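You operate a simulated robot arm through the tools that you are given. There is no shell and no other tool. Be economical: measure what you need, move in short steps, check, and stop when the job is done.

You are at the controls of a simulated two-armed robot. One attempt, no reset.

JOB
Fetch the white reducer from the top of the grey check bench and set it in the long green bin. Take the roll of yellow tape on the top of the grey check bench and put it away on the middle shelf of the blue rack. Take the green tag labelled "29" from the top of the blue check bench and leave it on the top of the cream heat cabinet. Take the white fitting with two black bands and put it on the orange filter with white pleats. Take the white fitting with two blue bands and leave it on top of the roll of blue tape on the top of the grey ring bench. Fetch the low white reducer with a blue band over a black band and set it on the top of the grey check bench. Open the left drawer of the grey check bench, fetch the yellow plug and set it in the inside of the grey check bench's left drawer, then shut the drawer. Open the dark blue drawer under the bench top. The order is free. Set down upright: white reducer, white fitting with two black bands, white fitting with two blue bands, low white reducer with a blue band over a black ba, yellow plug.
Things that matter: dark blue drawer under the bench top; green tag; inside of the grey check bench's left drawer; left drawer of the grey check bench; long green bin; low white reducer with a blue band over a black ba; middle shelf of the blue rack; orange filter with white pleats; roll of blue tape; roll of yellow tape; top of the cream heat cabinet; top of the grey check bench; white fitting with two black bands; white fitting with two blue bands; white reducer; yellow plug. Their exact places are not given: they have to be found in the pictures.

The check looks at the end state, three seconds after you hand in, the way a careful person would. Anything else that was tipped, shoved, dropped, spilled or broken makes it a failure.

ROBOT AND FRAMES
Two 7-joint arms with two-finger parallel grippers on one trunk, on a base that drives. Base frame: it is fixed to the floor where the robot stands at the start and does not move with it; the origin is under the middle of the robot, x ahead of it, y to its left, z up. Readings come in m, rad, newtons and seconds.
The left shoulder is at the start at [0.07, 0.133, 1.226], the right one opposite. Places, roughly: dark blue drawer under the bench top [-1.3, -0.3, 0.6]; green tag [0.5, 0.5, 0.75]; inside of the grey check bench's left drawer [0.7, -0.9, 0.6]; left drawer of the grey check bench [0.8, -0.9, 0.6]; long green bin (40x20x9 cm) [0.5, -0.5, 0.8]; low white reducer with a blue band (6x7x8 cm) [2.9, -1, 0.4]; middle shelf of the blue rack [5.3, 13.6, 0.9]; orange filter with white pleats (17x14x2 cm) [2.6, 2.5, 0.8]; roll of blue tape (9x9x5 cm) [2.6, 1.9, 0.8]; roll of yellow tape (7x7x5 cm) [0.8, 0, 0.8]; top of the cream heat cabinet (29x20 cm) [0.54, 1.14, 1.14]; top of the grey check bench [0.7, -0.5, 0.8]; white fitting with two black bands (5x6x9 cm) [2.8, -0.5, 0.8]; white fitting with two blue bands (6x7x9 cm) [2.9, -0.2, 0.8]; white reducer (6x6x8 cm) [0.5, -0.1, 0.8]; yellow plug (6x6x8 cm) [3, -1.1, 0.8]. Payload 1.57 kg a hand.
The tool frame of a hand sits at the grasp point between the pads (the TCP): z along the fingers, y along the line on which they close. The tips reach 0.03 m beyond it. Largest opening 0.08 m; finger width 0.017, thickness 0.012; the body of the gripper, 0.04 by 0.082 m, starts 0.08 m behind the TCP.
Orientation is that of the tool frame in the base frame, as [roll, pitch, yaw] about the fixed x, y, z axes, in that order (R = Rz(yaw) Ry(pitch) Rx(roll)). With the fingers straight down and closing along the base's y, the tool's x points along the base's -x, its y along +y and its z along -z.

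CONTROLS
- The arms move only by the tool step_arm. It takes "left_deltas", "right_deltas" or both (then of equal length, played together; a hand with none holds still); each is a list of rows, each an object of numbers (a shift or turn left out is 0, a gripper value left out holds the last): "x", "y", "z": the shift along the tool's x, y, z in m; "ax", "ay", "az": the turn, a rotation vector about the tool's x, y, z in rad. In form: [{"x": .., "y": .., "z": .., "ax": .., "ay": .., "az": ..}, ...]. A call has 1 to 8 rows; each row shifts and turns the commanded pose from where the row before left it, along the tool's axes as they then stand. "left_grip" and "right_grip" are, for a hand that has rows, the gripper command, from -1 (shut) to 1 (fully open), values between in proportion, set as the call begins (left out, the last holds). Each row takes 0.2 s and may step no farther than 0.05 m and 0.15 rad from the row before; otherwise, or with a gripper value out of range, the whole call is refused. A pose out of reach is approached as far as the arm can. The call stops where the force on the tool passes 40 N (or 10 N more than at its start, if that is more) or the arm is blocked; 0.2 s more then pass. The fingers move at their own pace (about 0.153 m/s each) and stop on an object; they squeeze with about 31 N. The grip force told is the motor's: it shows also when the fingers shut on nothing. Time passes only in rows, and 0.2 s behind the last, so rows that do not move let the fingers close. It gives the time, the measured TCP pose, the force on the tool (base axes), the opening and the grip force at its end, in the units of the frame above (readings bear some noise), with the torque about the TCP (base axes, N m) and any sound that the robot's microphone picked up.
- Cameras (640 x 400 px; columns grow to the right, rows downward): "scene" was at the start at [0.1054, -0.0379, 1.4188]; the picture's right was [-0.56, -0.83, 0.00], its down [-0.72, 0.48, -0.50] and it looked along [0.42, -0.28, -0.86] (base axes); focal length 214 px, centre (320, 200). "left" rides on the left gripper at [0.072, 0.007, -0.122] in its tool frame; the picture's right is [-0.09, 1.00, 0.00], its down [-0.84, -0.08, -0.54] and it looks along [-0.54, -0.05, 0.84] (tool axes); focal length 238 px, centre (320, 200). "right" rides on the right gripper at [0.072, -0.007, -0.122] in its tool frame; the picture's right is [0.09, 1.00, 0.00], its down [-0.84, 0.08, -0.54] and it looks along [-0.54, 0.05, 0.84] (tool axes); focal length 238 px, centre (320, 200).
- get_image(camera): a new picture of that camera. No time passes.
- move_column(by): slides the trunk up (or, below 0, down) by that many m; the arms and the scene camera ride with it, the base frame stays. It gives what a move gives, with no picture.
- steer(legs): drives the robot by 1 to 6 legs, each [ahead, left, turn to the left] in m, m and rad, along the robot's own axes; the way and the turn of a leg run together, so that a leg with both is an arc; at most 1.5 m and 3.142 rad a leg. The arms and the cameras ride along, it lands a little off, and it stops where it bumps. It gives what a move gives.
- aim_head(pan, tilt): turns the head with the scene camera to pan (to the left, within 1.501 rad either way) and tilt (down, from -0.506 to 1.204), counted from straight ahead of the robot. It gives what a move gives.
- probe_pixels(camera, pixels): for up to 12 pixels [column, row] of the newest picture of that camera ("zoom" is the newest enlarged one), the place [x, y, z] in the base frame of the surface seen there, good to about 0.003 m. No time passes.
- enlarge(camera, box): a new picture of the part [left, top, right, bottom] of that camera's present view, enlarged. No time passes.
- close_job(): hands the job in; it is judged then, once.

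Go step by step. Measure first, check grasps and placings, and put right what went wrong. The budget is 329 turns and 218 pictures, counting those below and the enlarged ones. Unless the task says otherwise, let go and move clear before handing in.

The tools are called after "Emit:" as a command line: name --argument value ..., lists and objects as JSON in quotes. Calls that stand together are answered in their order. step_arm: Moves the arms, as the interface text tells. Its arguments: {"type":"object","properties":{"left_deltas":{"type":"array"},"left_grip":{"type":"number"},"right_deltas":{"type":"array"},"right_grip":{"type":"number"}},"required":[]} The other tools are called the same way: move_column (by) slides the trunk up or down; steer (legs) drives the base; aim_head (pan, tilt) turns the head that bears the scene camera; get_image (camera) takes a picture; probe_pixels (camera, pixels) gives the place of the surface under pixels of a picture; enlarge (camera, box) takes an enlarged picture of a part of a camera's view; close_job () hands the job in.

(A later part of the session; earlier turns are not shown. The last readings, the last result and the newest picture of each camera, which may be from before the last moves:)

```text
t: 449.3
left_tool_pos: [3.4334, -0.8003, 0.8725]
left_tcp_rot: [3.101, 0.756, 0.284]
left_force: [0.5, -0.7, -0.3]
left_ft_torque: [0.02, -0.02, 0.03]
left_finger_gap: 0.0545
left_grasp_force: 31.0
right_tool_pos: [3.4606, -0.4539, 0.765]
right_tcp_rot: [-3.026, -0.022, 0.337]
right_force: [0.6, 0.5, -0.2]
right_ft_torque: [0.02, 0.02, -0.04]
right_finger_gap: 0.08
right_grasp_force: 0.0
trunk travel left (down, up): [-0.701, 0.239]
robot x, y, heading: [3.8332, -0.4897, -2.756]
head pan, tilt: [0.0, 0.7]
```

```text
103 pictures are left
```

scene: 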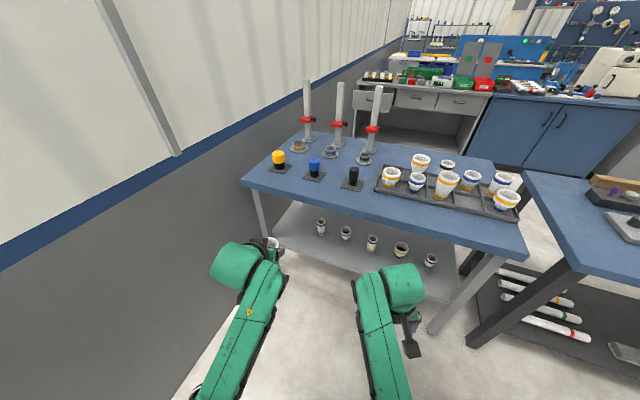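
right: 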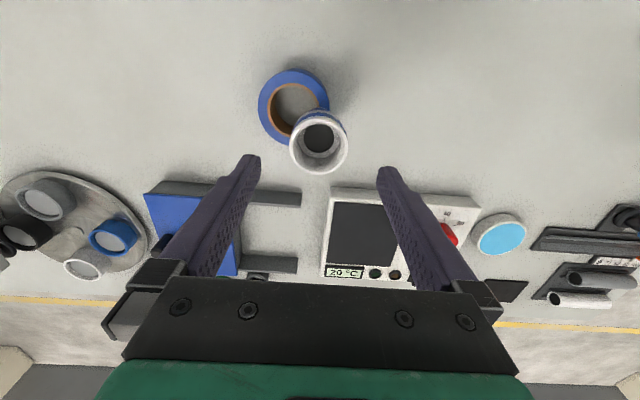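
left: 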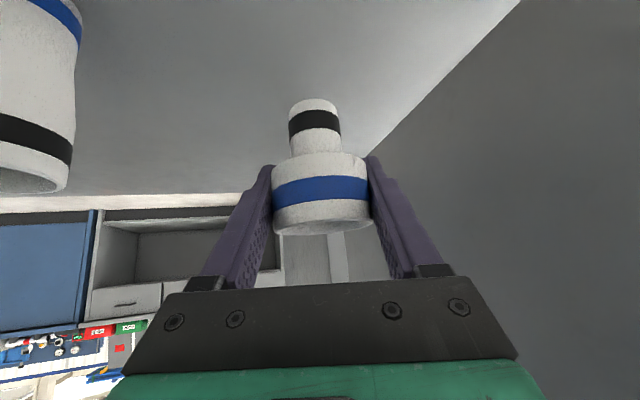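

Raise the trunk another 0.2 and straighten the right hand.

Emit:
move_column --by 0.2

Emit:
step_arm --right_deltas '[{"z": -0.04}, {"z": -0.04, "x": -0.02}, {"z": -0.04, "x": -0.02}, {"ax": -0.06, "x": -0.03}, {"ax": -0.055, "ay": 0.02}, {"az": -0.05}, {}]'

Emit:
get_image --camera "scene"

```text
t: 451.4
left_tool_pos: [3.433, -0.8004, 1.0721]
left_tcp_rot: [3.1, 0.758, 0.284]
left_force: [0.3, 0.4, -0.8]
left_ft_torque: [0.0, 0.01, 0.01]
left_finger_gap: 0.0544
left_grasp_force: 31.1
right_tool_pos: [3.4606, -0.4541, 0.9655]
right_tcp_rot: [-3.028, -0.022, 0.336]
right_force: [0.4, -0.3, -0.6]
right_ft_torque: [0.02, 0.01, -0.02]
right_finger_gap: 0.08
right_grasp_force: 0.0
trunk travel left (down, up): [-0.901, 0.039]
robot x, y, heading: [3.8368, -0.4901, -2.763]
head pan, tilt: [0.0, 0.7]
```

```text
t: 451.9
left_tool_pos: [3.4332, -0.8004, 1.0728]
left_tcp_rot: [3.1, 0.754, 0.286]
left_force: [-0.6, -0.2, -0.5]
left_ft_torque: [-0.01, 0.01, -0.03]
left_finger_gap: 0.0545
left_grasp_force: 31.4
right_tool_pos: [3.4397, -0.3985, 0.9872]
right_tcp_rot: [-2.83, -0.026, 0.356]
right_force: [0.8, 0.1, 1.1]
right_ft_torque: [0.0, -0.02, -0.04]
right_finger_gap: 0.08
right_grasp_force: 0.1
right hand out of reach, approached as far as the arm can: row 1, 2
trunk travel left (down, up): [-0.901, 0.039]
robot x, y, heading: [3.8363, -0.4877, -2.756]
head pan, tilt: [0.0, 0.7]
stopped in row 2 (right hand): the arm was blocked; the commanded pose is now the measured one
```

```text
102 pictures are left
```

scene: 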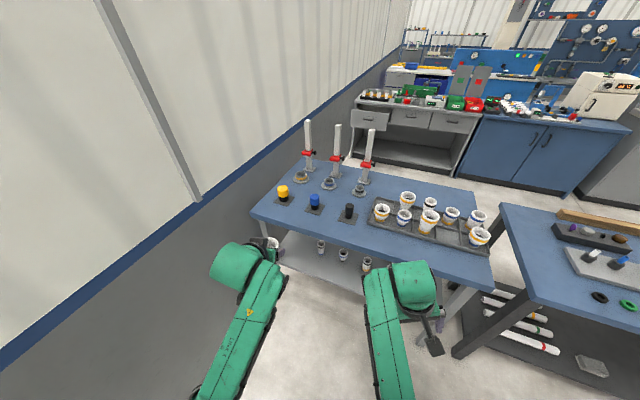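

The right arm is near a joint limit; move it forward first, then re-straighten.

Emit:
step_arm --right_deltas '[{"x": -0.04}, {"x": -0.04}, {"x": -0.04}, {"x": -0.03}, {}]'

Emit:
step_arm --right_deltas '[{"ax": -0.1}, {"ax": -0.1}, {"ax": -0.1}, {}]'

```text
t: 453.1
left_tool_pos: [3.4333, -0.7991, 1.0716]
left_tcp_rot: [3.102, 0.756, 0.286]
left_force: [-0.7, 0.1, -1.6]
left_ft_torque: [-0.02, 0.0, -0.01]
left_finger_gap: 0.0541
left_grasp_force: 30.7
right_tool_pos: [3.3009, -0.4496, 0.9834]
right_tcp_rot: [-2.834, -0.026, 0.355]
right_force: [-0.9, 0.7, 1.9]
right_ft_torque: [0.03, -0.01, 0.01]
right_finger_gap: 0.0799
right_grasp_force: 0.0
trunk travel left (down, up): [-0.901, 0.039]
robot x, y, heading: [3.8346, -0.4927, -2.756]
head pan, tilt: [0.0, 0.7]
```

```text
t: 454.1
left_tool_pos: [3.4329, -0.8003, 1.0709]
left_tcp_rot: [3.099, 0.757, 0.284]
left_force: [0.9, -1.4, -0.3]
left_ft_torque: [0.01, 0.01, 0.0]
left_finger_gap: 0.0543
left_grasp_force: 31.0
right_tool_pos: [3.2999, -0.4493, 0.9831]
right_tcp_rot: [-3.134, -0.024, 0.356]
right_force: [0.3, 0.2, -0.1]
right_ft_torque: [0.01, 0.0, 0.0]
right_finger_gap: 0.08
right_grasp_force: 0.0
trunk travel left (down, up): [-0.901, 0.039]
robot x, y, heading: [3.8374, -0.491, -2.759]
head pan, tilt: [0.0, 0.7]
```

Straight again. Raise it to clear the plugs and back to normal.

Emit:
step_arm --right_deltas '[{"z": -0.04}, {"z": -0.04}, {"z": -0.03, "ay": -0.02}, {}]'

Emit:
enlarge --camera "scene" --box '[255, 170, 345, 226]'

Emit:
probe_pixels --camera "zoom" --pixels '[[195, 110], [195, 135], [165, 130], [228, 125], [195, 185], [240, 230], [150, 225], [195, 215], [420, 200]]'

```text
t: 455.1
left_tool_pos: [3.4343, -0.8015, 1.0712]
left_tcp_rot: [3.098, 0.757, 0.285]
left_force: [-0.2, 0.4, -1.3]
left_ft_torque: [0.01, 0.02, -0.02]
left_finger_gap: 0.0541
left_grasp_force: 30.4
right_tool_pos: [3.2807, -0.4452, 1.0833]
right_tcp_rot: [-3.122, -0.003, 0.348]
right_force: [0.0, -0.1, 0.3]
right_ft_torque: [-0.04, -0.04, 0.02]
right_finger_gap: 0.08
right_grasp_force: 0.1
right hand out of reach, approached as far as the arm can: row 2, 3
trunk travel left (down, up): [-0.901, 0.039]
robot x, y, heading: [3.8345, -0.49, -2.751]
head pan, tilt: [0.0, 0.7]
```

```text
7.11 times, centred on (300, 198) of scene
```

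zoom: 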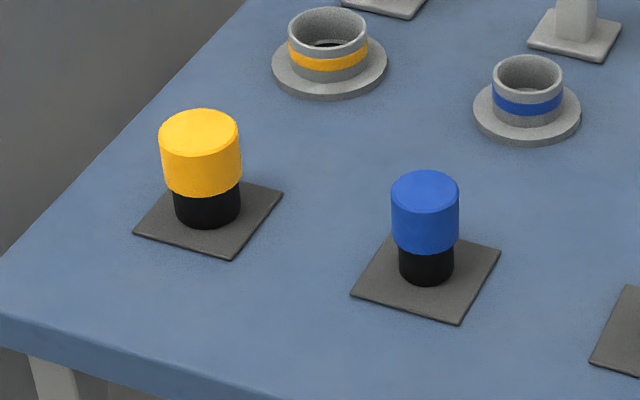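

```text
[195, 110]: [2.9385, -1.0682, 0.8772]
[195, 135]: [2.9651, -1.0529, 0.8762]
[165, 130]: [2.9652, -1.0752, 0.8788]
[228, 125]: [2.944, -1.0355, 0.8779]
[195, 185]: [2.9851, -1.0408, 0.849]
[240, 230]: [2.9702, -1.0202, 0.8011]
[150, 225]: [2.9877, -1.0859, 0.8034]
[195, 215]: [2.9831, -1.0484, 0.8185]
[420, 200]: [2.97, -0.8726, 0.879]
```

Plug centre ≈(2.960,-1.055), top 0.8775. Tuck the left hand back and inward, lower the trunk 0.1, then drive/turn so the right hand faces the plug.

Emit:
step_arm --left_deltas '[{"x": 0.026, "y": -0.03, "z": -0.0245}, {"x": 0.026, "y": -0.03, "z": -0.0245}, {"x": 0.026, "y": -0.03, "z": -0.0245}, {}]'

Emit:
move_column --by -0.1

Emit:
steer --legs '[[0, 0, 0.45]]'

Emit:
get_image --camera "scene"

```text
t: 456.1
left_tool_pos: [3.5055, -0.6848, 1.0692]
left_tcp_rot: [3.1, 0.758, 0.285]
left_force: [0.7, 0.1, 0.2]
left_ft_torque: [-0.03, 0.02, -0.02]
left_finger_gap: 0.0543
left_grasp_force: 30.9
right_tool_pos: [3.2799, -0.4464, 1.0838]
right_tcp_rot: [-3.123, -0.005, 0.348]
right_force: [0.5, -0.5, -0.1]
right_ft_torque: [0.03, 0.0, 0.05]
right_finger_gap: 0.0802
right_grasp_force: 0.0
trunk travel left (down, up): [-0.901, 0.039]
robot x, y, heading: [3.8348, -0.489, -2.757]
head pan, tilt: [0.0, 0.7]
```

```text
t: 457.4
left_tool_pos: [3.5056, -0.6842, 0.9693]
left_tcp_rot: [3.1, 0.757, 0.283]
left_force: [-0.3, 0.1, -0.7]
left_ft_torque: [0.01, -0.01, -0.02]
left_finger_gap: 0.0541
left_grasp_force: 31.3
right_tool_pos: [3.2814, -0.4459, 0.983]
right_tcp_rot: [-3.122, -0.003, 0.348]
right_force: [0.2, 0.3, 0.6]
right_ft_torque: [0.0, -0.02, -0.02]
right_finger_gap: 0.0799
right_grasp_force: 0.2
trunk travel left (down, up): [-0.801, 0.139]
robot x, y, heading: [3.8337, -0.495, -2.753]
head pan, tilt: [0.0, 0.7]
```

```text
t: 459.1
left_tool_pos: [3.6257, -0.8102, 0.9686]
left_tcp_rot: [3.1, 0.758, 0.746]
left_force: [-0.1, 0.2, -0.4]
left_ft_torque: [0.01, 0.02, 0.02]
left_finger_gap: 0.0542
left_grasp_force: 30.6
right_tool_pos: [3.3186, -0.6968, 0.9825]
right_tcp_rot: [-3.124, -0.002, 0.806]
right_force: [0.2, 1.0, -0.8]
right_ft_torque: [0.04, -0.03, 0.0]
right_finger_gap: 0.08
right_grasp_force: 0.1
trunk travel left (down, up): [-0.801, 0.139]
robot x, y, heading: [3.8345, -0.4894, -2.297]
head pan, tilt: [0.0, 0.7]
```

```text
100 pictures are left
```

scene: 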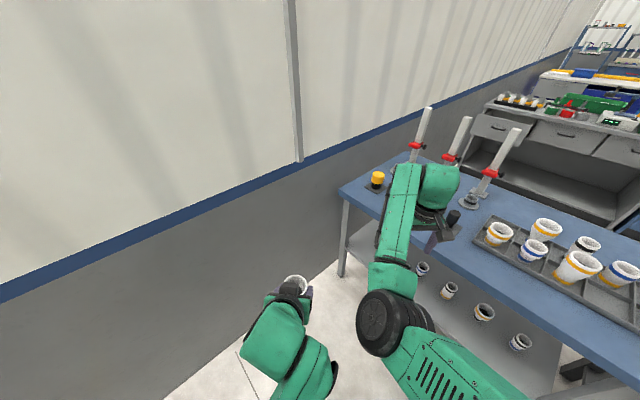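

Drive to about (3.45,-0.72) keeping this heading.

Emit:
steer --legs '[[0.428, -0.135, 0]]'

Emit:
step_arm --right_deltas '[{"y": 0.035}, {"y": 0.035}, {"y": 0.03}, {"x": -0.03}, {"x": -0.03}, {}]'

Emit:
get_image --camera "right"

Emit:
get_image --camera "scene"

```text
t: 461.8
left_tool_pos: [3.2484, -1.0405, 0.9705]
left_tcp_rot: [3.099, 0.757, 0.754]
left_force: [-0.3, 0.9, -0.8]
left_ft_torque: [-0.01, -0.01, 0.0]
left_finger_gap: 0.0542
left_grasp_force: 30.8
right_tool_pos: [2.9392, -0.9286, 0.9844]
right_tcp_rot: [-3.122, -0.005, 0.817]
right_force: [-0.2, -0.2, 0.4]
right_ft_torque: [-0.01, -0.01, 0.0]
right_finger_gap: 0.0798
right_grasp_force: 0.0
trunk travel left (down, up): [-0.801, 0.139]
robot x, y, heading: [3.4521, -0.7185, -2.287]
head pan, tilt: [0.0, 0.7]
```

```text
t: 463.2
left_tool_pos: [3.2495, -1.0418, 0.9691]
left_tcp_rot: [3.1, 0.758, 0.752]
left_force: [0.2, -0.6, -1.2]
left_ft_torque: [-0.05, 0.02, 0.0]
left_finger_gap: 0.054
left_grasp_force: 31.2
right_tool_pos: [2.9577, -1.0502, 0.9688]
right_tcp_rot: [-3.12, -0.004, 0.817]
right_force: [0.2, 0.1, -0.2]
right_ft_torque: [-0.02, 0.01, 0.0]
right_finger_gap: 0.08
right_grasp_force: 0.1
right hand out of reach, approached as far as the arm can: row 1, 2, 3
trunk travel left (down, up): [-0.801, 0.139]
robot x, y, heading: [3.4534, -0.7171, -2.29]
head pan, tilt: [0.0, 0.7]
```

```text
99 pictures are left
```

right: 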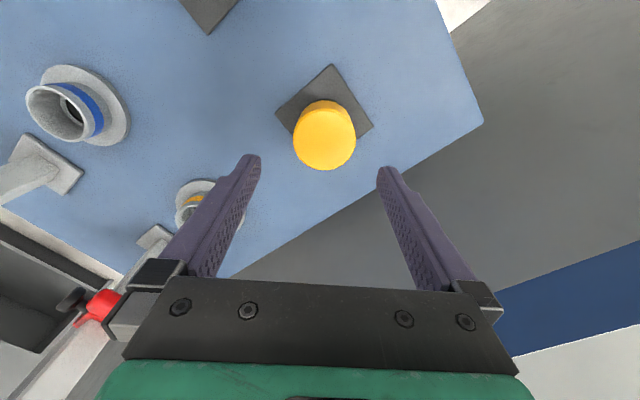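

```text
98 pictures are left
```

scene: 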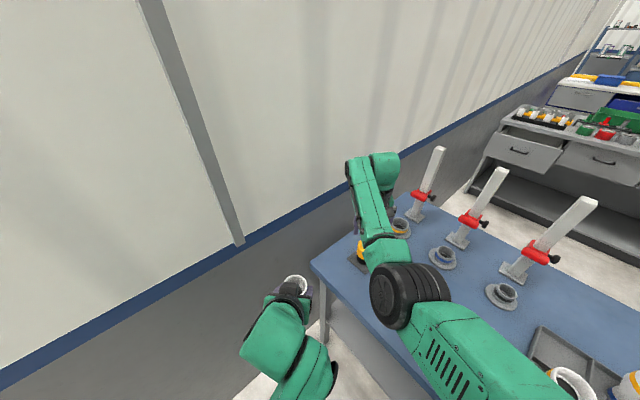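

Plug top at (325,144), within 4 mm. Adjust and descend to z≈0.856, grip, lift.

Emit:
step_arm --right_deltas '[{"y": 0.004, "x": -0.002, "z": 0.04}, {"z": 0.04}, {"z": 0.033}, {}]'

Emit:
get_image --camera "right"

```text
t: 464.2
left_tool_pos: [3.2494, -1.0403, 0.9701]
left_tcp_rot: [3.1, 0.758, 0.753]
left_force: [0.4, 0.8, 0.2]
left_ft_torque: [0.03, 0.01, 0.0]
left_finger_gap: 0.0542
left_grasp_force: 31.3
right_tool_pos: [2.957, -1.0509, 0.8545]
right_tcp_rot: [-3.121, -0.002, 0.813]
right_force: [1.4, 0.6, -0.4]
right_ft_torque: [0.0, -0.01, -0.01]
right_finger_gap: 0.0801
right_grasp_force: 0.1
trunk travel left (down, up): [-0.801, 0.139]
robot x, y, heading: [3.4538, -0.7169, -2.289]
head pan, tilt: [0.0, 0.7]
```

```text
97 pictures are left
```

right: 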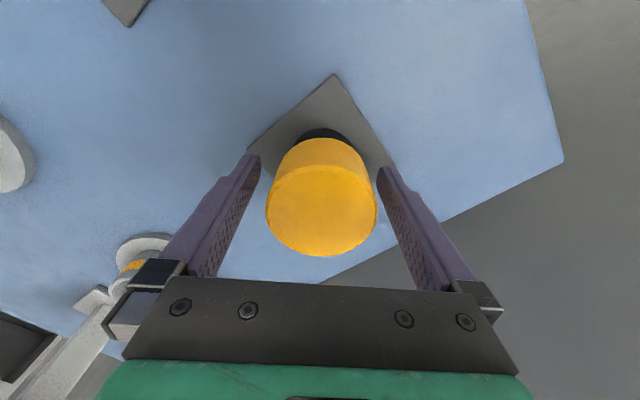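

Emit:
step_arm --right_deltas '[{}, {}, {}]' --right_grip -1

Emit:
step_arm --right_deltas '[{"z": -0.03}, {"z": -0.03}, {"z": -0.03}, {}]'

Emit:
get_image --camera "right"

```text
t: 465.0
left_tool_pos: [3.2492, -1.0426, 0.9686]
left_tcp_rot: [3.099, 0.758, 0.754]
left_force: [0.4, 0.1, -0.8]
left_ft_torque: [-0.02, 0.0, -0.01]
left_finger_gap: 0.0541
left_grasp_force: 31.0
right_tool_pos: [2.9581, -1.0516, 0.8546]
right_tcp_rot: [-3.121, -0.002, 0.814]
right_force: [1.1, -1.9, 0.8]
right_ft_torque: [-0.07, -0.07, 0.02]
right_finger_gap: 0.0573
right_grasp_force: 30.9
trunk travel left (down, up): [-0.801, 0.139]
robot x, y, heading: [3.4525, -0.7175, -2.288]
head pan, tilt: [0.0, 0.7]
```

```text
t: 466.0
left_tool_pos: [3.2488, -1.0405, 0.9678]
left_tcp_rot: [3.102, 0.757, 0.753]
left_force: [1.0, -0.3, -1.0]
left_ft_torque: [0.03, -0.03, 0.0]
left_finger_gap: 0.0542
left_grasp_force: 31.7
right_tool_pos: [2.9581, -1.0534, 0.9448]
right_tcp_rot: [-3.121, -0.003, 0.814]
right_force: [-0.4, -0.4, -1.7]
right_ft_torque: [0.02, -0.01, 0.0]
right_finger_gap: 0.0573
right_grasp_force: 30.9
trunk travel left (down, up): [-0.801, 0.139]
robot x, y, heading: [3.4574, -0.7204, -2.289]
head pan, tilt: [0.0, 0.7]
```

```text
96 pictures are left
```

right: 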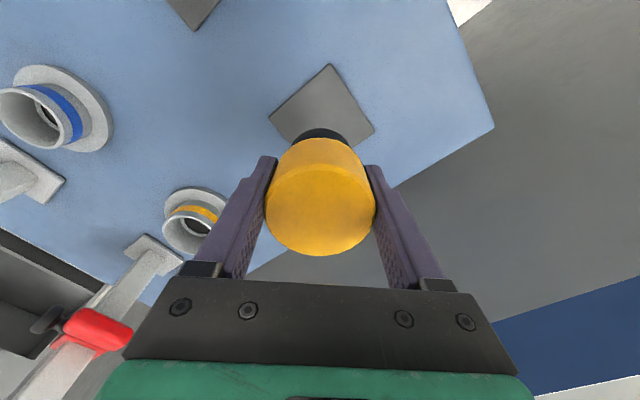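

Plug held. Raise the trunk 0.1, back out, and go around to the grey check bench.

Emit:
move_column --by 0.1

Emit:
steer --legs '[[-0.5, 0, 0], [0, 0, -2.42], [1.4, 0, 0], [1.4, 0, 0], [0.87, 0, 0]]'

Emit:
get_image --camera "scene"

```text
t: 467.4
left_tool_pos: [3.2479, -1.0407, 1.07]
left_tcp_rot: [3.1, 0.757, 0.754]
left_force: [1.1, 0.4, -1.3]
left_ft_torque: [-0.02, 0.0, -0.03]
left_finger_gap: 0.0543
left_grasp_force: 31.3
right_tool_pos: [2.9586, -1.054, 1.0438]
right_tcp_rot: [-3.12, -0.002, 0.815]
right_force: [-0.7, 0.6, -1.6]
right_ft_torque: [-0.02, -0.01, 0.0]
right_finger_gap: 0.0573
right_grasp_force: 30.8
trunk travel left (down, up): [-0.901, 0.039]
robot x, y, heading: [3.4562, -0.7185, -2.283]
head pan, tilt: [0.0, 0.7]
```

```text
t: 493.2
left_tool_pos: [3.4424, 3.6776, 1.0688]
left_tcp_rot: [3.101, 0.757, -1.589]
left_force: [-0.6, -0.2, 0.0]
left_ft_torque: [0.02, 0.0, -0.04]
left_finger_gap: 0.054
left_grasp_force: 31.0
right_tool_pos: [3.6362, 3.8926, 1.0451]
right_tcp_rot: [-3.121, -0.002, -1.527]
right_force: [-0.5, -0.1, -0.9]
right_ft_torque: [0.01, 0.0, -0.01]
right_finger_gap: 0.0572
right_grasp_force: 30.8
trunk travel left (down, up): [-0.901, 0.039]
robot x, y, heading: [3.5339, 3.3061, 1.649]
head pan, tilt: [0.0, 0.7]
```

```text
95 pictures are left
```

scene: 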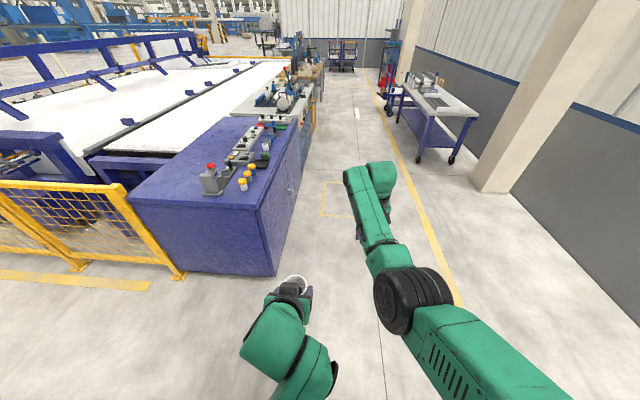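

Continue west and south to the aisle by the grey check bench.

Emit:
steer --legs '[[0, 0, 1.49], [1.0, 0, 0], [0.83, 0, 0], [0, 0, 1.57], [1.4, 0, 0], [1.4, 0, 0]]'

Emit:
steer --legs '[[0.8, 0, 0], [0, 0, -1.57]]'

Emit:
aim_head --pan 0.0 --tilt 0.6

Emit:
get_image --camera "scene"

```text
t: 522.9
left_tool_pos: [1.7225, 0.1371, 1.0693]
left_tcp_rot: [3.1, 0.758, 1.45]
left_force: [0.5, -0.5, -1.5]
left_ft_torque: [-0.05, 0.0, -0.02]
left_finger_gap: 0.0541
left_grasp_force: 30.9
right_tool_pos: [1.5079, -0.0582, 1.0446]
right_tcp_rot: [-3.121, -0.004, 1.512]
right_force: [-0.3, 0.7, -0.6]
right_ft_torque: [0.01, 0.01, -0.01]
right_finger_gap: 0.0568
right_grasp_force: 31.3
trunk travel left (down, up): [-0.901, 0.039]
robot x, y, heading: [1.6742, 0.515, -1.588]
head pan, tilt: [0.0, 0.7]
```

```text
t: 531.1
left_tool_pos: [1.2828, -0.3528, 1.069]
left_tcp_rot: [3.1, 0.758, -0.101]
left_force: [0.6, 0.2, -0.7]
left_ft_torque: [-0.02, 0.03, 0.0]
left_finger_gap: 0.0541
left_grasp_force: 30.5
right_tool_pos: [1.0826, -0.1442, 1.0443]
right_tcp_rot: [-3.12, -0.002, -0.039]
right_force: [0.2, -0.3, -1.7]
right_ft_torque: [0.01, -0.04, 0.0]
right_finger_gap: 0.0573
right_grasp_force: 31.5
trunk travel left (down, up): [-0.901, 0.039]
robot x, y, heading: [1.6571, -0.2963, 3.139]
head pan, tilt: [0.0, 0.7]
```

```text
t: 531.7
left_tool_pos: [1.2825, -0.3521, 1.0691]
left_tcp_rot: [3.1, 0.756, -0.101]
left_force: [0.0, 0.2, -0.8]
left_ft_torque: [-0.01, -0.01, 0.0]
left_finger_gap: 0.0538
left_grasp_force: 30.7
right_tool_pos: [1.0839, -0.1425, 1.0448]
right_tcp_rot: [-3.122, -0.003, -0.04]
right_force: [0.0, 0.4, -1.0]
right_ft_torque: [0.02, -0.01, 0.01]
right_finger_gap: 0.0573
right_grasp_force: 31.5
trunk travel left (down, up): [-0.901, 0.039]
robot x, y, heading: [1.6611, -0.2957, 3.134]
head pan, tilt: [0.0, 0.6]
```

```text
94 pictures are left
```

scene: 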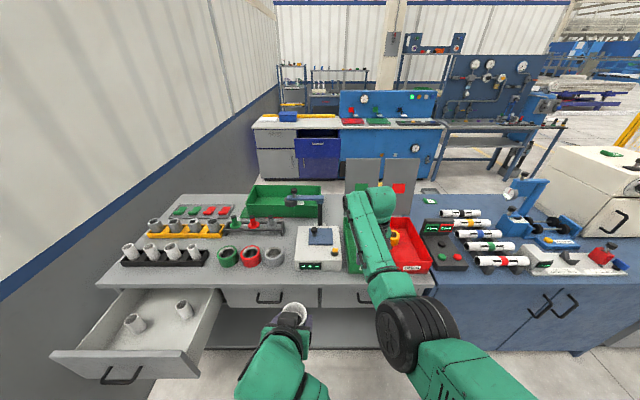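

Find a free spot on the bench top near this edge.

Emit:
enlarge --camera "scene" --box '[95, 180, 350, 300]'

Emit:
probe_pixels --camera "scene" --pixels '[[180, 275], [240, 278], [287, 262], [120, 275], [290, 275], [272, 264], [285, 240], [250, 240], [345, 265], [210, 265], [130, 225], [205, 285]]'

```text
2.51 times, centred on (222, 240) of scene
```

zoom: 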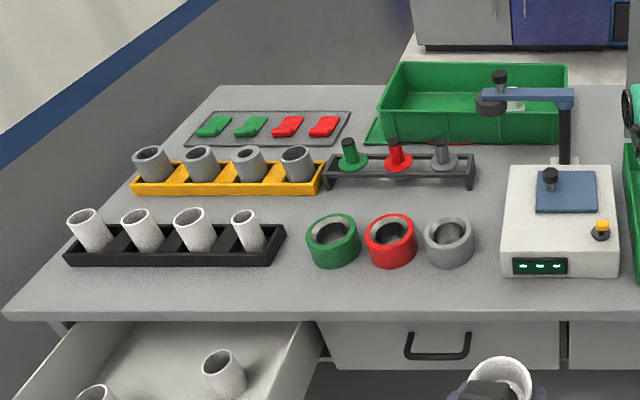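

```text
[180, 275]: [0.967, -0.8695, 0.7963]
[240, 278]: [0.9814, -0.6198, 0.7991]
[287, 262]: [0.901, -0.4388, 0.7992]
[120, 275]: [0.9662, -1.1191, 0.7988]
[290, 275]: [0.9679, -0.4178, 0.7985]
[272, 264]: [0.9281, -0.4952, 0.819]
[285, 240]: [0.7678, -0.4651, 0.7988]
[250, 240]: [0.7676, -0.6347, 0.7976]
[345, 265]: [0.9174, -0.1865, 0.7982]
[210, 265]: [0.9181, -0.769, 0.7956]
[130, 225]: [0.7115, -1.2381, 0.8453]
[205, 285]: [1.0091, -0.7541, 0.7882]
```

Free spot (0.962,-0.435) between the grey ring and the white device. Pull the right hand back, drive forward 0.15/left 0.08, and bring the left hand over it.

Emit:
step_arm --right_deltas '[{"x": 0.04}, {"x": 0.04}, {"x": 0.04}, {}]'

Emit:
steer --legs '[[0.15, 0.08, 0.005]]'

Emit:
get_image --camera "left"

```text
t: 532.9
left_tool_pos: [1.2824, -0.3527, 1.0689]
left_tcp_rot: [3.1, 0.755, -0.101]
left_force: [0.6, 0.1, -0.3]
left_ft_torque: [0.0, 0.01, 0.01]
left_finger_gap: 0.0543
left_grasp_force: 30.6
right_tool_pos: [1.1812, -0.0847, 1.0363]
right_tcp_rot: [-3.015, 0.036, -0.109]
right_force: [0.7, 0.3, -1.8]
right_ft_torque: [0.02, -0.01, -0.02]
right_finger_gap: 0.057
right_grasp_force: 30.9
right hand out of reach, approached as far as the arm can: row 3
trunk travel left (down, up): [-0.901, 0.039]
robot x, y, heading: [1.6641, -0.3012, 3.14]
head pan, tilt: [0.0, 0.6]
stopped in row 4 (right hand): the arm was blocked; the commanded pose is now the measured one
```

```text
t: 534.4
left_tool_pos: [1.1346, -0.434, 1.0706]
left_tcp_rot: [3.096, 0.758, -0.097]
left_force: [0.6, -0.6, -1.1]
left_ft_torque: [-0.02, 0.03, 0.01]
left_finger_gap: 0.0541
left_grasp_force: 31.2
right_tool_pos: [1.0329, -0.1656, 1.037]
right_tcp_rot: [-3.015, 0.038, -0.101]
right_force: [0.8, 0.7, -1.3]
right_ft_torque: [-0.01, -0.02, -0.01]
right_finger_gap: 0.057
right_grasp_force: 31.0
trunk travel left (down, up): [-0.901, 0.039]
robot x, y, heading: [1.5077, -0.3745, -3.138]
head pan, tilt: [0.0, 0.6]
```

```text
92 pictures are left
```

left: 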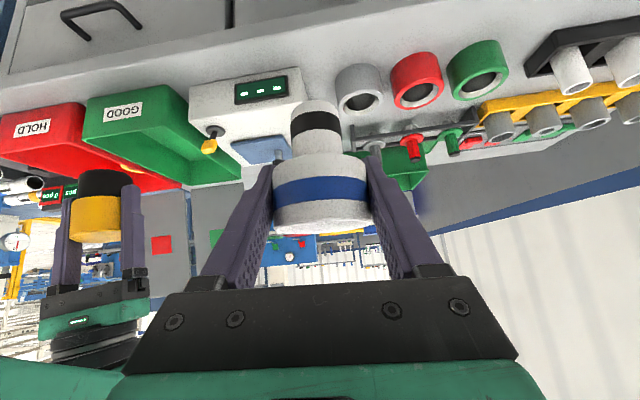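

Move the left hand horizontally over the spot, then descend most of the way.

Emit:
step_arm --left_deltas '[{"x": -0.0311, "y": 0.0032, "z": 0.0296}, {"x": -0.0311, "y": 0.0032, "z": 0.0296}, {"x": -0.0311, "y": 0.0032, "z": 0.0296}, {"x": -0.0311, "y": 0.0032, "z": 0.0296}, {}]'

Emit:
step_arm --left_deltas '[{"x": 0.0275, "y": -0.0012, "z": 0.029}, {"x": 0.0275, "y": -0.0012, "z": 0.029}, {"x": 0.0275, "y": -0.0012, "z": 0.029}, {"x": 0.0275, "y": -0.0012, "z": 0.029}, {}]'

Emit:
get_image --camera "left"

Emit:
get_image --camera "scene"

```text
t: 535.8
left_tool_pos: [0.9642, -0.4603, 1.0511]
left_tcp_rot: [3.016, 0.731, -0.138]
left_force: [0.2, -0.2, -1.2]
left_ft_torque: [-0.01, -0.01, 0.02]
left_finger_gap: 0.0543
left_grasp_force: 30.6
right_tool_pos: [1.0297, -0.1668, 1.036]
right_tcp_rot: [-3.012, 0.037, -0.103]
right_force: [-0.1, -0.2, -1.5]
right_ft_torque: [0.03, -0.02, -0.01]
right_finger_gap: 0.0571
right_grasp_force: 30.9
trunk travel left (down, up): [-0.901, 0.039]
robot x, y, heading: [1.5096, -0.3762, -3.133]
head pan, tilt: [0.0, 0.6]
stopped in row 5 (left hand): the arm was blocked; the commanded pose is now the measured one
```

```text
t: 537.0
left_tool_pos: [0.9629, -0.4678, 0.8916]
left_tcp_rot: [3.021, 0.732, -0.136]
left_force: [-0.3, -0.5, -0.8]
left_ft_torque: [0.01, -0.03, 0.0]
left_finger_gap: 0.054
left_grasp_force: 31.3
right_tool_pos: [1.0304, -0.1668, 1.0353]
right_tcp_rot: [-3.011, 0.037, -0.103]
right_force: [0.6, 0.2, -0.3]
right_ft_torque: [0.02, 0.01, 0.03]
right_finger_gap: 0.0568
right_grasp_force: 31.2
trunk travel left (down, up): [-0.901, 0.039]
robot x, y, heading: [1.51, -0.3785, -3.135]
head pan, tilt: [0.0, 0.6]
```

```text
91 pictures are left
```

left: 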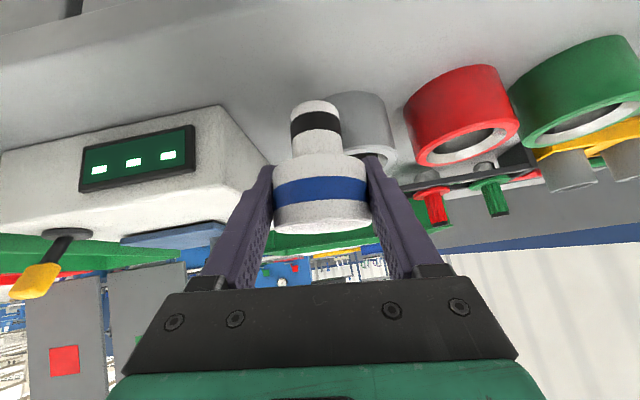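

```text
90 pictures are left
```

scene: 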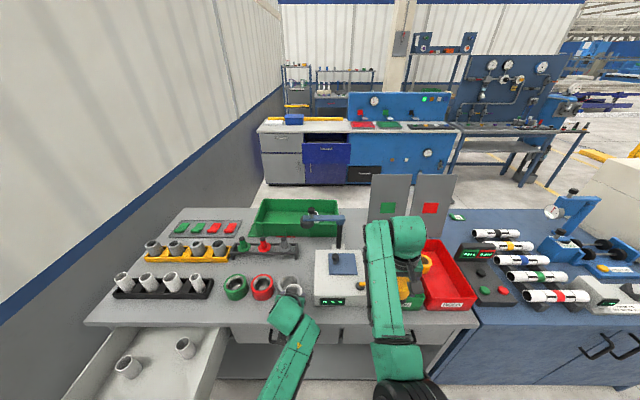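

The orientation drifted ~5°. Restore it (ax +0.08, ay −0.026) and shift 3 cm to the spot.

Emit:
step_arm --left_deltas '[{"ax": 0.04, "ay": -0.013, "y": -0.016}, {"ax": 0.04, "ay": -0.013, "y": -0.016}, {}]'

```text
t: 537.8
left_tool_pos: [0.9638, -0.4436, 0.8872]
left_tcp_rot: [3.075, 0.758, -0.15]
left_force: [0.1, 0.3, -0.4]
left_ft_torque: [0.02, -0.02, -0.01]
left_finger_gap: 0.0544
left_grasp_force: 31.0
right_tool_pos: [1.0301, -0.1676, 1.036]
right_tcp_rot: [-3.012, 0.037, -0.103]
right_force: [0.3, -0.4, -1.3]
right_ft_torque: [0.0, 0.0, -0.04]
right_finger_gap: 0.0571
right_grasp_force: 30.6
trunk travel left (down, up): [-0.901, 0.039]
robot x, y, heading: [1.5127, -0.3757, -3.134]
head pan, tilt: [0.0, 0.6]
```

Nearly restored. Lower slowly to contact.

Emit:
step_arm --left_deltas '[{"ax": 0.025, "y": -0.004}, {"x": 0.01, "z": 0.0105}, {"x": 0.006, "z": 0.006}, {}]'

Emit:
get_image --camera "left"

```text
t: 538.8
left_tool_pos: [0.9735, -0.446, 0.858]
left_tcp_rot: [3.091, 0.742, -0.161]
left_force: [0.5, 0.5, -1.7]
left_ft_torque: [-0.02, -0.02, 0.0]
left_finger_gap: 0.0542
left_grasp_force: 30.7
right_tool_pos: [1.0308, -0.1661, 1.0367]
right_tcp_rot: [-3.013, 0.038, -0.104]
right_force: [0.2, -0.8, -1.1]
right_ft_torque: [0.0, 0.0, -0.03]
right_finger_gap: 0.0569
right_grasp_force: 31.4
trunk travel left (down, up): [-0.901, 0.039]
robot x, y, heading: [1.5076, -0.3735, -3.138]
head pan, tilt: [0.0, 0.6]
```

```text
89 pictures are left
```

left: 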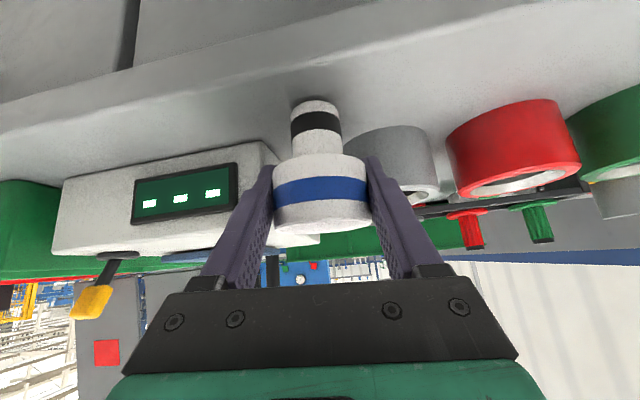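

Emit:
step_arm --left_deltas '[{"x": -0.0045, "z": 0.0045}, {"x": 0.0015, "z": 0.0015}, {"x": 0.001, "z": 0.001}, {}]'

```text
t: 539.8
left_tool_pos: [0.9675, -0.453, 0.854]
left_tcp_rot: [3.071, 0.744, -0.169]
left_force: [1.8, 2.9, 10.5]
left_ft_torque: [0.29, -0.05, -0.02]
left_finger_gap: 0.0546
left_grasp_force: 31.0
right_tool_pos: [1.0314, -0.1661, 1.0362]
right_tcp_rot: [-3.015, 0.038, -0.104]
right_force: [0.5, -0.5, -1.0]
right_ft_torque: [-0.03, -0.03, -0.06]
right_finger_gap: 0.0571
right_grasp_force: 31.1
trunk travel left (down, up): [-0.901, 0.039]
robot x, y, heading: [1.5097, -0.3795, -3.132]
head pan, tilt: [0.0, 0.6]
```

Contact. Open the fingers and check.

Emit:
step_arm --left_deltas '[{}, {}, {}]' --left_grip 0.7

Emit:
get_image --camera "left"

```text
t: 540.6
left_tool_pos: [0.9641, -0.4547, 0.8547]
left_tcp_rot: [3.07, 0.746, -0.169]
left_force: [0.9, -1.0, -0.3]
left_ft_torque: [0.0, -0.01, -0.02]
left_finger_gap: 0.0678
left_grasp_force: 0.0
right_tool_pos: [1.0298, -0.167, 1.0359]
right_tcp_rot: [-3.012, 0.036, -0.102]
right_force: [-0.7, 0.1, -1.6]
right_ft_torque: [0.0, -0.03, 0.0]
right_finger_gap: 0.057
right_grasp_force: 30.8
trunk travel left (down, up): [-0.901, 0.039]
robot x, y, heading: [1.5074, -0.3766, -3.135]
head pan, tilt: [0.0, 0.6]
```

```text
88 pictures are left
```

left: 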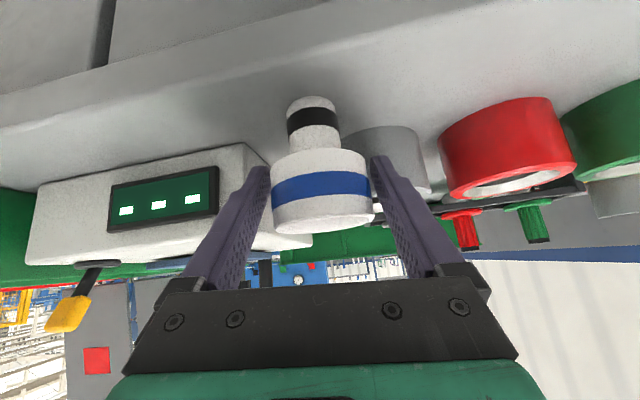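

It stands free. Withdraw back along the finger axis.

Emit:
step_arm --left_deltas '[{"z": -0.02}, {"z": -0.04}, {"z": -0.045}, {"z": -0.045}, {}]'

Emit:
get_image --camera "left"

Emit:
get_image --camera "right"

```text
t: 541.8
left_tool_pos: [1.0609, -0.4576, 0.9728]
left_tcp_rot: [3.05, 0.763, -0.196]
left_force: [0.2, 0.2, 0.0]
left_ft_torque: [0.0, 0.01, -0.01]
left_finger_gap: 0.0682
left_grasp_force: 0.0
right_tool_pos: [1.0292, -0.1669, 1.0356]
right_tcp_rot: [-3.012, 0.036, -0.102]
right_force: [-0.2, 1.3, -2.3]
right_ft_torque: [0.0, -0.04, -0.02]
right_finger_gap: 0.057
right_grasp_force: 31.2
trunk travel left (down, up): [-0.901, 0.039]
robot x, y, heading: [1.51, -0.377, -3.135]
head pan, tilt: [0.0, 0.6]
```

```text
87 pictures are left
```

left: 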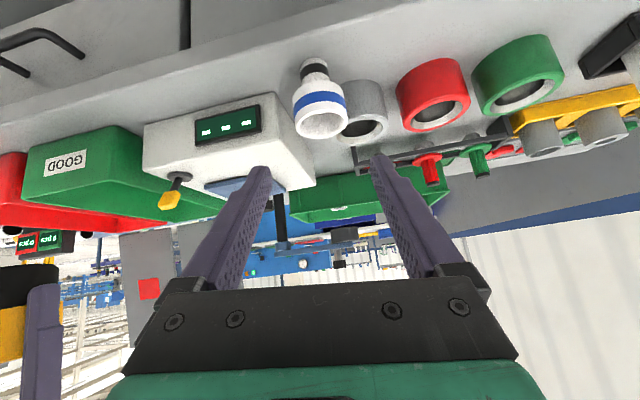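

```text
86 pictures are left
```

right: 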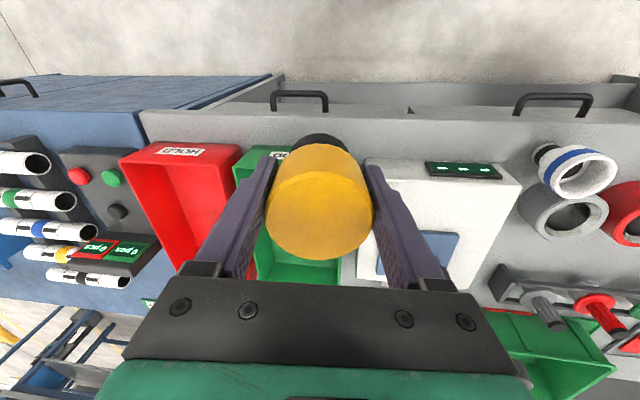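

The low reducer stands upright on the bench top. Back off, restore the left hand to vertical and pull it in, and straighten the right hand.

Emit:
steer --legs '[[-0.28, 0, 0]]'

Emit:
step_arm --left_deltas '[{"ay": 0.14, "ax": 0.02}, {"ay": 0.14, "ax": 0.02}, {"ay": 0.14, "ax": 0.02}, {"ay": 0.14, "ax": 0.02}, {"ay": 0.14}, {"ay": 0.06}, {}]' --right_deltas '[{"x": -0.04}, {"x": -0.04}, {"x": -0.03}, {"ax": -0.05}, {"ax": -0.06}, {"ay": 0.035}, {}]'

Emit:
get_image --camera "scene"

```text
t: 543.8
left_tool_pos: [1.344, -0.4554, 0.9688]
left_tcp_rot: [3.052, 0.752, -0.2]
left_force: [-0.1, -0.5, -0.1]
left_ft_torque: [0.01, 0.04, 0.02]
left_finger_gap: 0.0677
left_grasp_force: 0.2
right_tool_pos: [1.3083, -0.1657, 1.0346]
right_tcp_rot: [-3.012, 0.034, -0.101]
right_force: [0.0, -0.2, -0.9]
right_ft_torque: [-0.06, -0.01, 0.0]
right_finger_gap: 0.057
right_grasp_force: 31.0
trunk travel left (down, up): [-0.901, 0.039]
robot x, y, heading: [1.7882, -0.3716, -3.138]
head pan, tilt: [0.0, 0.6]
```

```text
t: 544.9
left_tool_pos: [1.3475, -0.5195, 0.9477]
left_tcp_rot: [3.004, 0.084, -0.167]
left_force: [-0.2, -0.5, -0.1]
left_ft_torque: [-0.01, -0.02, -0.01]
left_finger_gap: 0.0679
left_grasp_force: 0.0
right_tool_pos: [1.1967, -0.1553, 1.038]
right_tcp_rot: [-3.089, 0.035, -0.102]
right_force: [0.3, 0.3, -1.7]
right_ft_torque: [-0.01, -0.04, 0.0]
right_finger_gap: 0.0569
right_grasp_force: 30.8
trunk travel left (down, up): [-0.901, 0.039]
robot x, y, heading: [1.7897, -0.376, -3.134]
head pan, tilt: [0.0, 0.6]
stopped in row 5 (left hand): the arm was blocked; the commanded pose is now the measured one
```

```text
85 pictures are left
```

scene: 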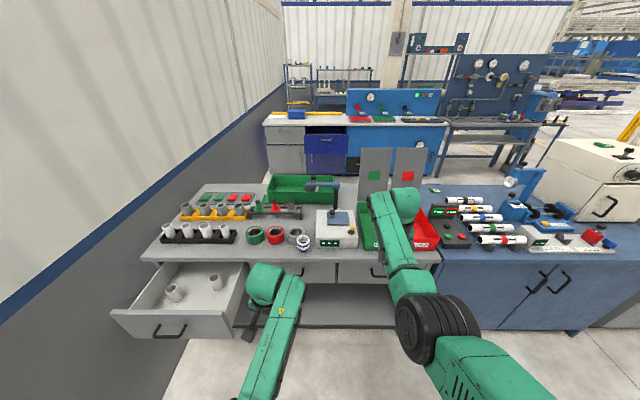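

Finish straightening both hands (left needs to go a bit forward first).

Emit:
step_arm --left_deltas '[{"x": -0.04}, {"x": -0.04}, {"x": -0.04}, {"ax": 0.07}, {"ax": 0.06}, {"ay": 0.08}, {"az": -0.1}, {}]' --right_deltas '[{"ax": -0.03}, {"ay": 0.035}, {}, {}, {}, {}, {}, {}]'

```text
t: 546.7
left_tool_pos: [1.2324, -0.4996, 0.9592]
left_tcp_rot: [3.136, 0.007, -0.066]
left_force: [0.4, 0.1, 0.4]
left_ft_torque: [0.0, 0.03, 0.01]
left_finger_gap: 0.0681
left_grasp_force: 0.1
right_tool_pos: [1.1983, -0.1555, 1.0398]
right_tcp_rot: [-3.121, 0.001, -0.1]
right_force: [0.3, 0.6, -0.6]
right_ft_torque: [0.01, -0.01, 0.01]
right_finger_gap: 0.0569
right_grasp_force: 30.8
trunk travel left (down, up): [-0.901, 0.039]
robot x, y, heading: [1.7924, -0.3744, -3.141]
head pan, tilt: [0.0, 0.6]
```

Pull the left hand back/outward, then turn left 0.735 and drive toward the drawer.

Emit:
step_arm --left_deltas '[{"y": 0.04}, {"y": 0.035}, {"x": 0.035}, {"x": 0.035}, {"x": 0.03}, {}]'

Emit:
steer --legs '[[0, 0, 0.74]]'

Emit:
aim_head --pan 0.0 --tilt 0.7

Emit:
get_image --camera "scene"

Emit:
probe_pixels --camera "scene" --pixels '[[320, 200], [300, 250], [350, 250], [400, 220], [250, 250]]'

```text
t: 548.1
left_tool_pos: [1.3291, -0.5795, 0.9584]
left_tcp_rot: [3.134, 0.006, -0.064]
left_force: [-0.3, -0.2, -0.3]
left_ft_torque: [0.04, -0.04, 0.02]
left_finger_gap: 0.0682
left_grasp_force: 0.0
right_tool_pos: [1.1974, -0.1546, 1.0389]
right_tcp_rot: [-3.117, 0.001, -0.103]
right_force: [-0.4, -0.7, -0.7]
right_ft_torque: [-0.02, 0.0, -0.02]
right_finger_gap: 0.057
right_grasp_force: 30.8
trunk travel left (down, up): [-0.901, 0.039]
robot x, y, heading: [1.7914, -0.3728, -3.135]
head pan, tilt: [0.0, 0.6]
```

```text
t: 550.5
left_tool_pos: [1.5905, -0.8382, 0.9589]
left_tcp_rot: [3.134, 0.006, 0.681]
left_force: [-0.2, -0.3, -0.2]
left_ft_torque: [0.0, 0.02, -0.04]
left_finger_gap: 0.0682
left_grasp_force: 0.0
right_tool_pos: [1.2069, -0.615, 1.0399]
right_tcp_rot: [-3.122, 0.001, 0.646]
right_force: [-0.1, -0.2, -0.7]
right_ft_torque: [-0.01, 0.0, -0.02]
right_finger_gap: 0.057
right_grasp_force: 31.3
trunk travel left (down, up): [-0.901, 0.039]
robot x, y, heading: [1.7896, -0.3752, -2.386]
head pan, tilt: [0.0, 0.6]
```

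```text
t: 551.1
left_tool_pos: [1.5904, -0.8376, 0.9583]
left_tcp_rot: [3.137, 0.006, 0.681]
left_force: [-0.1, 0.1, 0.3]
left_ft_torque: [-0.04, -0.03, -0.01]
left_finger_gap: 0.0683
left_grasp_force: 0.1
right_tool_pos: [1.2084, -0.6147, 1.0389]
right_tcp_rot: [-3.12, 0.001, 0.644]
right_force: [0.1, -0.6, -0.4]
right_ft_torque: [0.0, 0.02, -0.01]
right_finger_gap: 0.057
right_grasp_force: 30.7
trunk travel left (down, up): [-0.901, 0.039]
robot x, y, heading: [1.788, -0.3727, -2.385]
head pan, tilt: [0.0, 0.7]
```

```text
84 pictures are left
```

scene: 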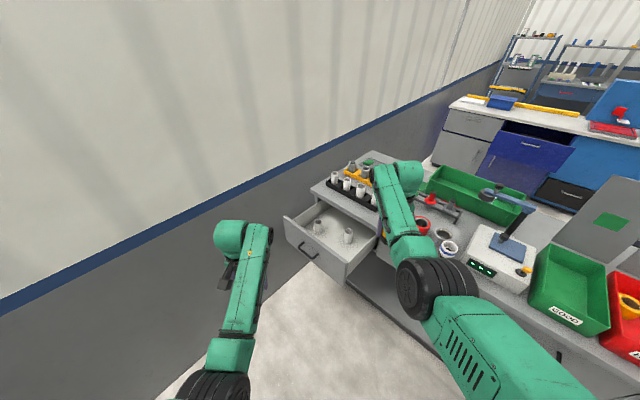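

```text
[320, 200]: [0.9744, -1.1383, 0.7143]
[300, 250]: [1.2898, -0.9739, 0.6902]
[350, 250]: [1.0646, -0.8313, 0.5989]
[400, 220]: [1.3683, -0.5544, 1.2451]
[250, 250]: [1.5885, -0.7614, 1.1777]
```

Zoom on the drawer to fix fitting positions and wall lines.

Emit:
enlarge --camera "scene" --box '[280, 195, 390, 290]'

Emit:
probe_pixels --camera "zoom" --pixels '[[245, 195], [420, 225], [420, 275], [350, 260], [430, 310], [380, 320], [500, 210], [395, 380], [120, 190], [330, 190], [320, 320], [245, 235]]'

```text
4.21 times, centred on (335, 242) of scene
```

zoom: 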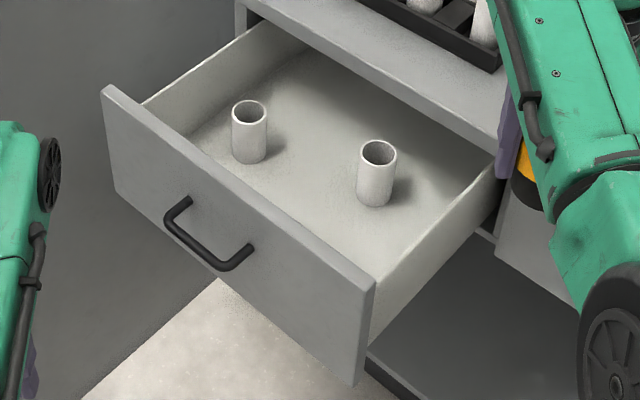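

```text
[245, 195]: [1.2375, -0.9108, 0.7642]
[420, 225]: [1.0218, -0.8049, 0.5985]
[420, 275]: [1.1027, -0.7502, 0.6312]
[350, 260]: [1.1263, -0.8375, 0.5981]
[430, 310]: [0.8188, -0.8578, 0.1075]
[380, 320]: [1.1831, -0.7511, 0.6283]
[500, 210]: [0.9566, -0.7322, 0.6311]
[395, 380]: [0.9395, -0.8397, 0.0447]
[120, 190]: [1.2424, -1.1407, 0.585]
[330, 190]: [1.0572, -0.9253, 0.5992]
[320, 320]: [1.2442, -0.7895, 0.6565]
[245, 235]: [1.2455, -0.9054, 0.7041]
```

Plan: plug at (1.12,-0.84), clear of the fitting at (1.04,-0.875). Drive in and align the right hand above it.

Emit:
steer --legs '[[0.254, 0.024, 0]]'

Emit:
step_arm --right_deltas '[{"y": 0.04}, {"y": 0.035}, {"x": 0.022}, {"x": 0.022}, {}]'

Emit:
get_image --camera "right"

```text
t: 553.0
left_tool_pos: [1.4259, -1.029, 0.9595]
left_tcp_rot: [3.134, 0.007, 0.684]
left_force: [-0.1, -0.4, -0.8]
left_ft_torque: [-0.02, 0.01, -0.01]
left_finger_gap: 0.0684
left_grasp_force: 0.0
right_tool_pos: [1.042, -0.8072, 1.0417]
right_tcp_rot: [-3.121, 0.003, 0.648]
right_force: [-0.4, 0.6, -1.0]
right_ft_torque: [-0.01, 0.03, -0.02]
right_finger_gap: 0.0568
right_grasp_force: 31.0
trunk travel left (down, up): [-0.901, 0.039]
robot x, y, heading: [1.6203, -0.5685, -2.383]
head pan, tilt: [0.0, 0.7]
```

```text
t: 554.2
left_tool_pos: [1.4246, -1.0302, 0.958]
left_tcp_rot: [3.137, 0.006, 0.684]
left_force: [-0.7, -0.3, -0.6]
left_ft_torque: [0.02, 0.01, -0.01]
left_finger_gap: 0.0679
left_grasp_force: 0.1
right_tool_pos: [1.121, -0.8405, 1.0362]
right_tcp_rot: [-3.118, 0.001, 0.647]
right_force: [0.1, 0.4, -0.9]
right_ft_torque: [0.02, 0.02, -0.01]
right_finger_gap: 0.0569
right_grasp_force: 31.2
trunk travel left (down, up): [-0.901, 0.039]
robot x, y, heading: [1.6247, -0.5618, -2.386]
head pan, tilt: [0.0, 0.7]
```

```text
82 pictures are left
```

right: 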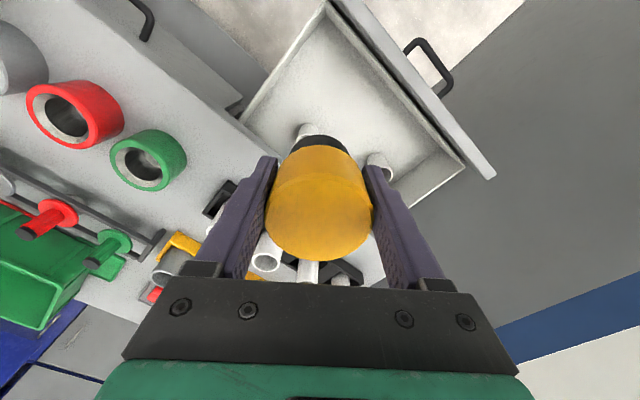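

The spot below (projecting near (321,88)) is clear. Lower the trunk 0.33 and check.

Emit:
move_column --by -0.33

Emit:
get_image --camera "right"

Emit:
get_image --camera "scene"

```text
t: 557.4
left_tool_pos: [1.4247, -1.0295, 0.6283]
left_tcp_rot: [3.137, 0.004, 0.684]
left_force: [-0.1, 0.4, 0.0]
left_ft_torque: [0.0, 0.04, -0.03]
left_finger_gap: 0.0677
left_grasp_force: 0.2
right_tool_pos: [1.1218, -0.8393, 0.7073]
right_tcp_rot: [-3.118, 0.003, 0.646]
right_force: [0.0, -0.2, -0.7]
right_ft_torque: [-0.01, 0.01, 0.03]
right_finger_gap: 0.0566
right_grasp_force: 31.2
trunk travel left (down, up): [-0.571, 0.369]
robot x, y, heading: [1.6192, -0.5657, -2.386]
head pan, tilt: [0.0, 0.7]
```

```text
81 pictures are left
```

right: 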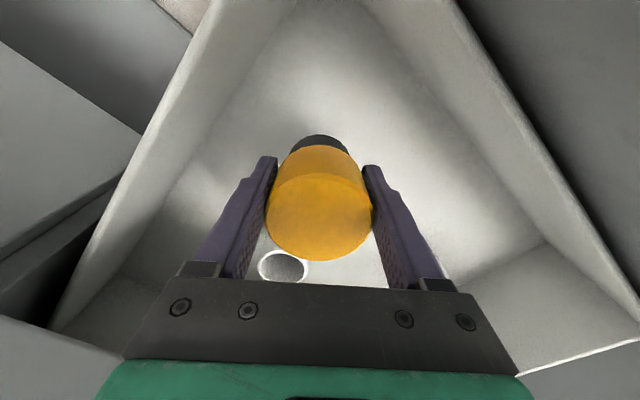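

```text
80 pictures are left
```

scene: 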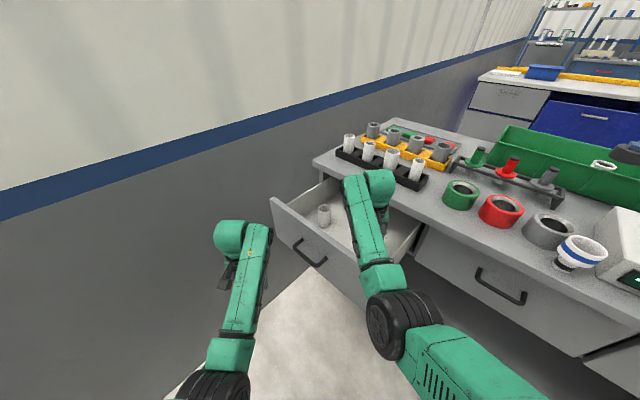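

Clear. Lower the plug to the drawer floor.

Emit:
step_arm --right_deltas '[{"z": 0.025}, {"z": 0.02}, {"z": 0.005}, {}]'

Emit:
step_arm --right_deltas '[{"z": 0.002}, {"z": 0.002}, {"z": 0.002}, {}]'

```text
t: 558.4
left_tool_pos: [1.4253, -1.0297, 0.6281]
left_tcp_rot: [3.136, 0.004, 0.684]
left_force: [0.8, 0.0, 0.4]
left_ft_torque: [-0.01, 0.01, -0.03]
left_finger_gap: 0.0682
left_grasp_force: 0.0
right_tool_pos: [1.1204, -0.8376, 0.6577]
right_tcp_rot: [-3.119, 0.0, 0.649]
right_force: [0.3, 0.2, -1.0]
right_ft_torque: [0.02, 0.01, -0.03]
right_finger_gap: 0.0569
right_grasp_force: 30.5
trunk travel left (down, up): [-0.571, 0.369]
robot x, y, heading: [1.6206, -0.5677, -2.384]
head pan, tilt: [0.0, 0.7]
```

```text
t: 559.4
left_tool_pos: [1.4256, -1.029, 0.6297]
left_tcp_rot: [3.137, 0.007, 0.685]
left_force: [0.2, -0.1, 0.4]
left_ft_torque: [0.01, 0.02, -0.01]
left_finger_gap: 0.0679
left_grasp_force: 0.2
right_tool_pos: [1.1199, -0.8393, 0.6531]
right_tcp_rot: [-3.117, 0.005, 0.648]
right_force: [-0.3, -1.4, 9.4]
right_ft_torque: [-0.24, -0.11, 0.02]
right_finger_gap: 0.0567
right_grasp_force: 31.0
trunk travel left (down, up): [-0.571, 0.369]
robot x, y, heading: [1.6245, -0.5634, -2.39]
head pan, tilt: [0.0, 0.7]
```

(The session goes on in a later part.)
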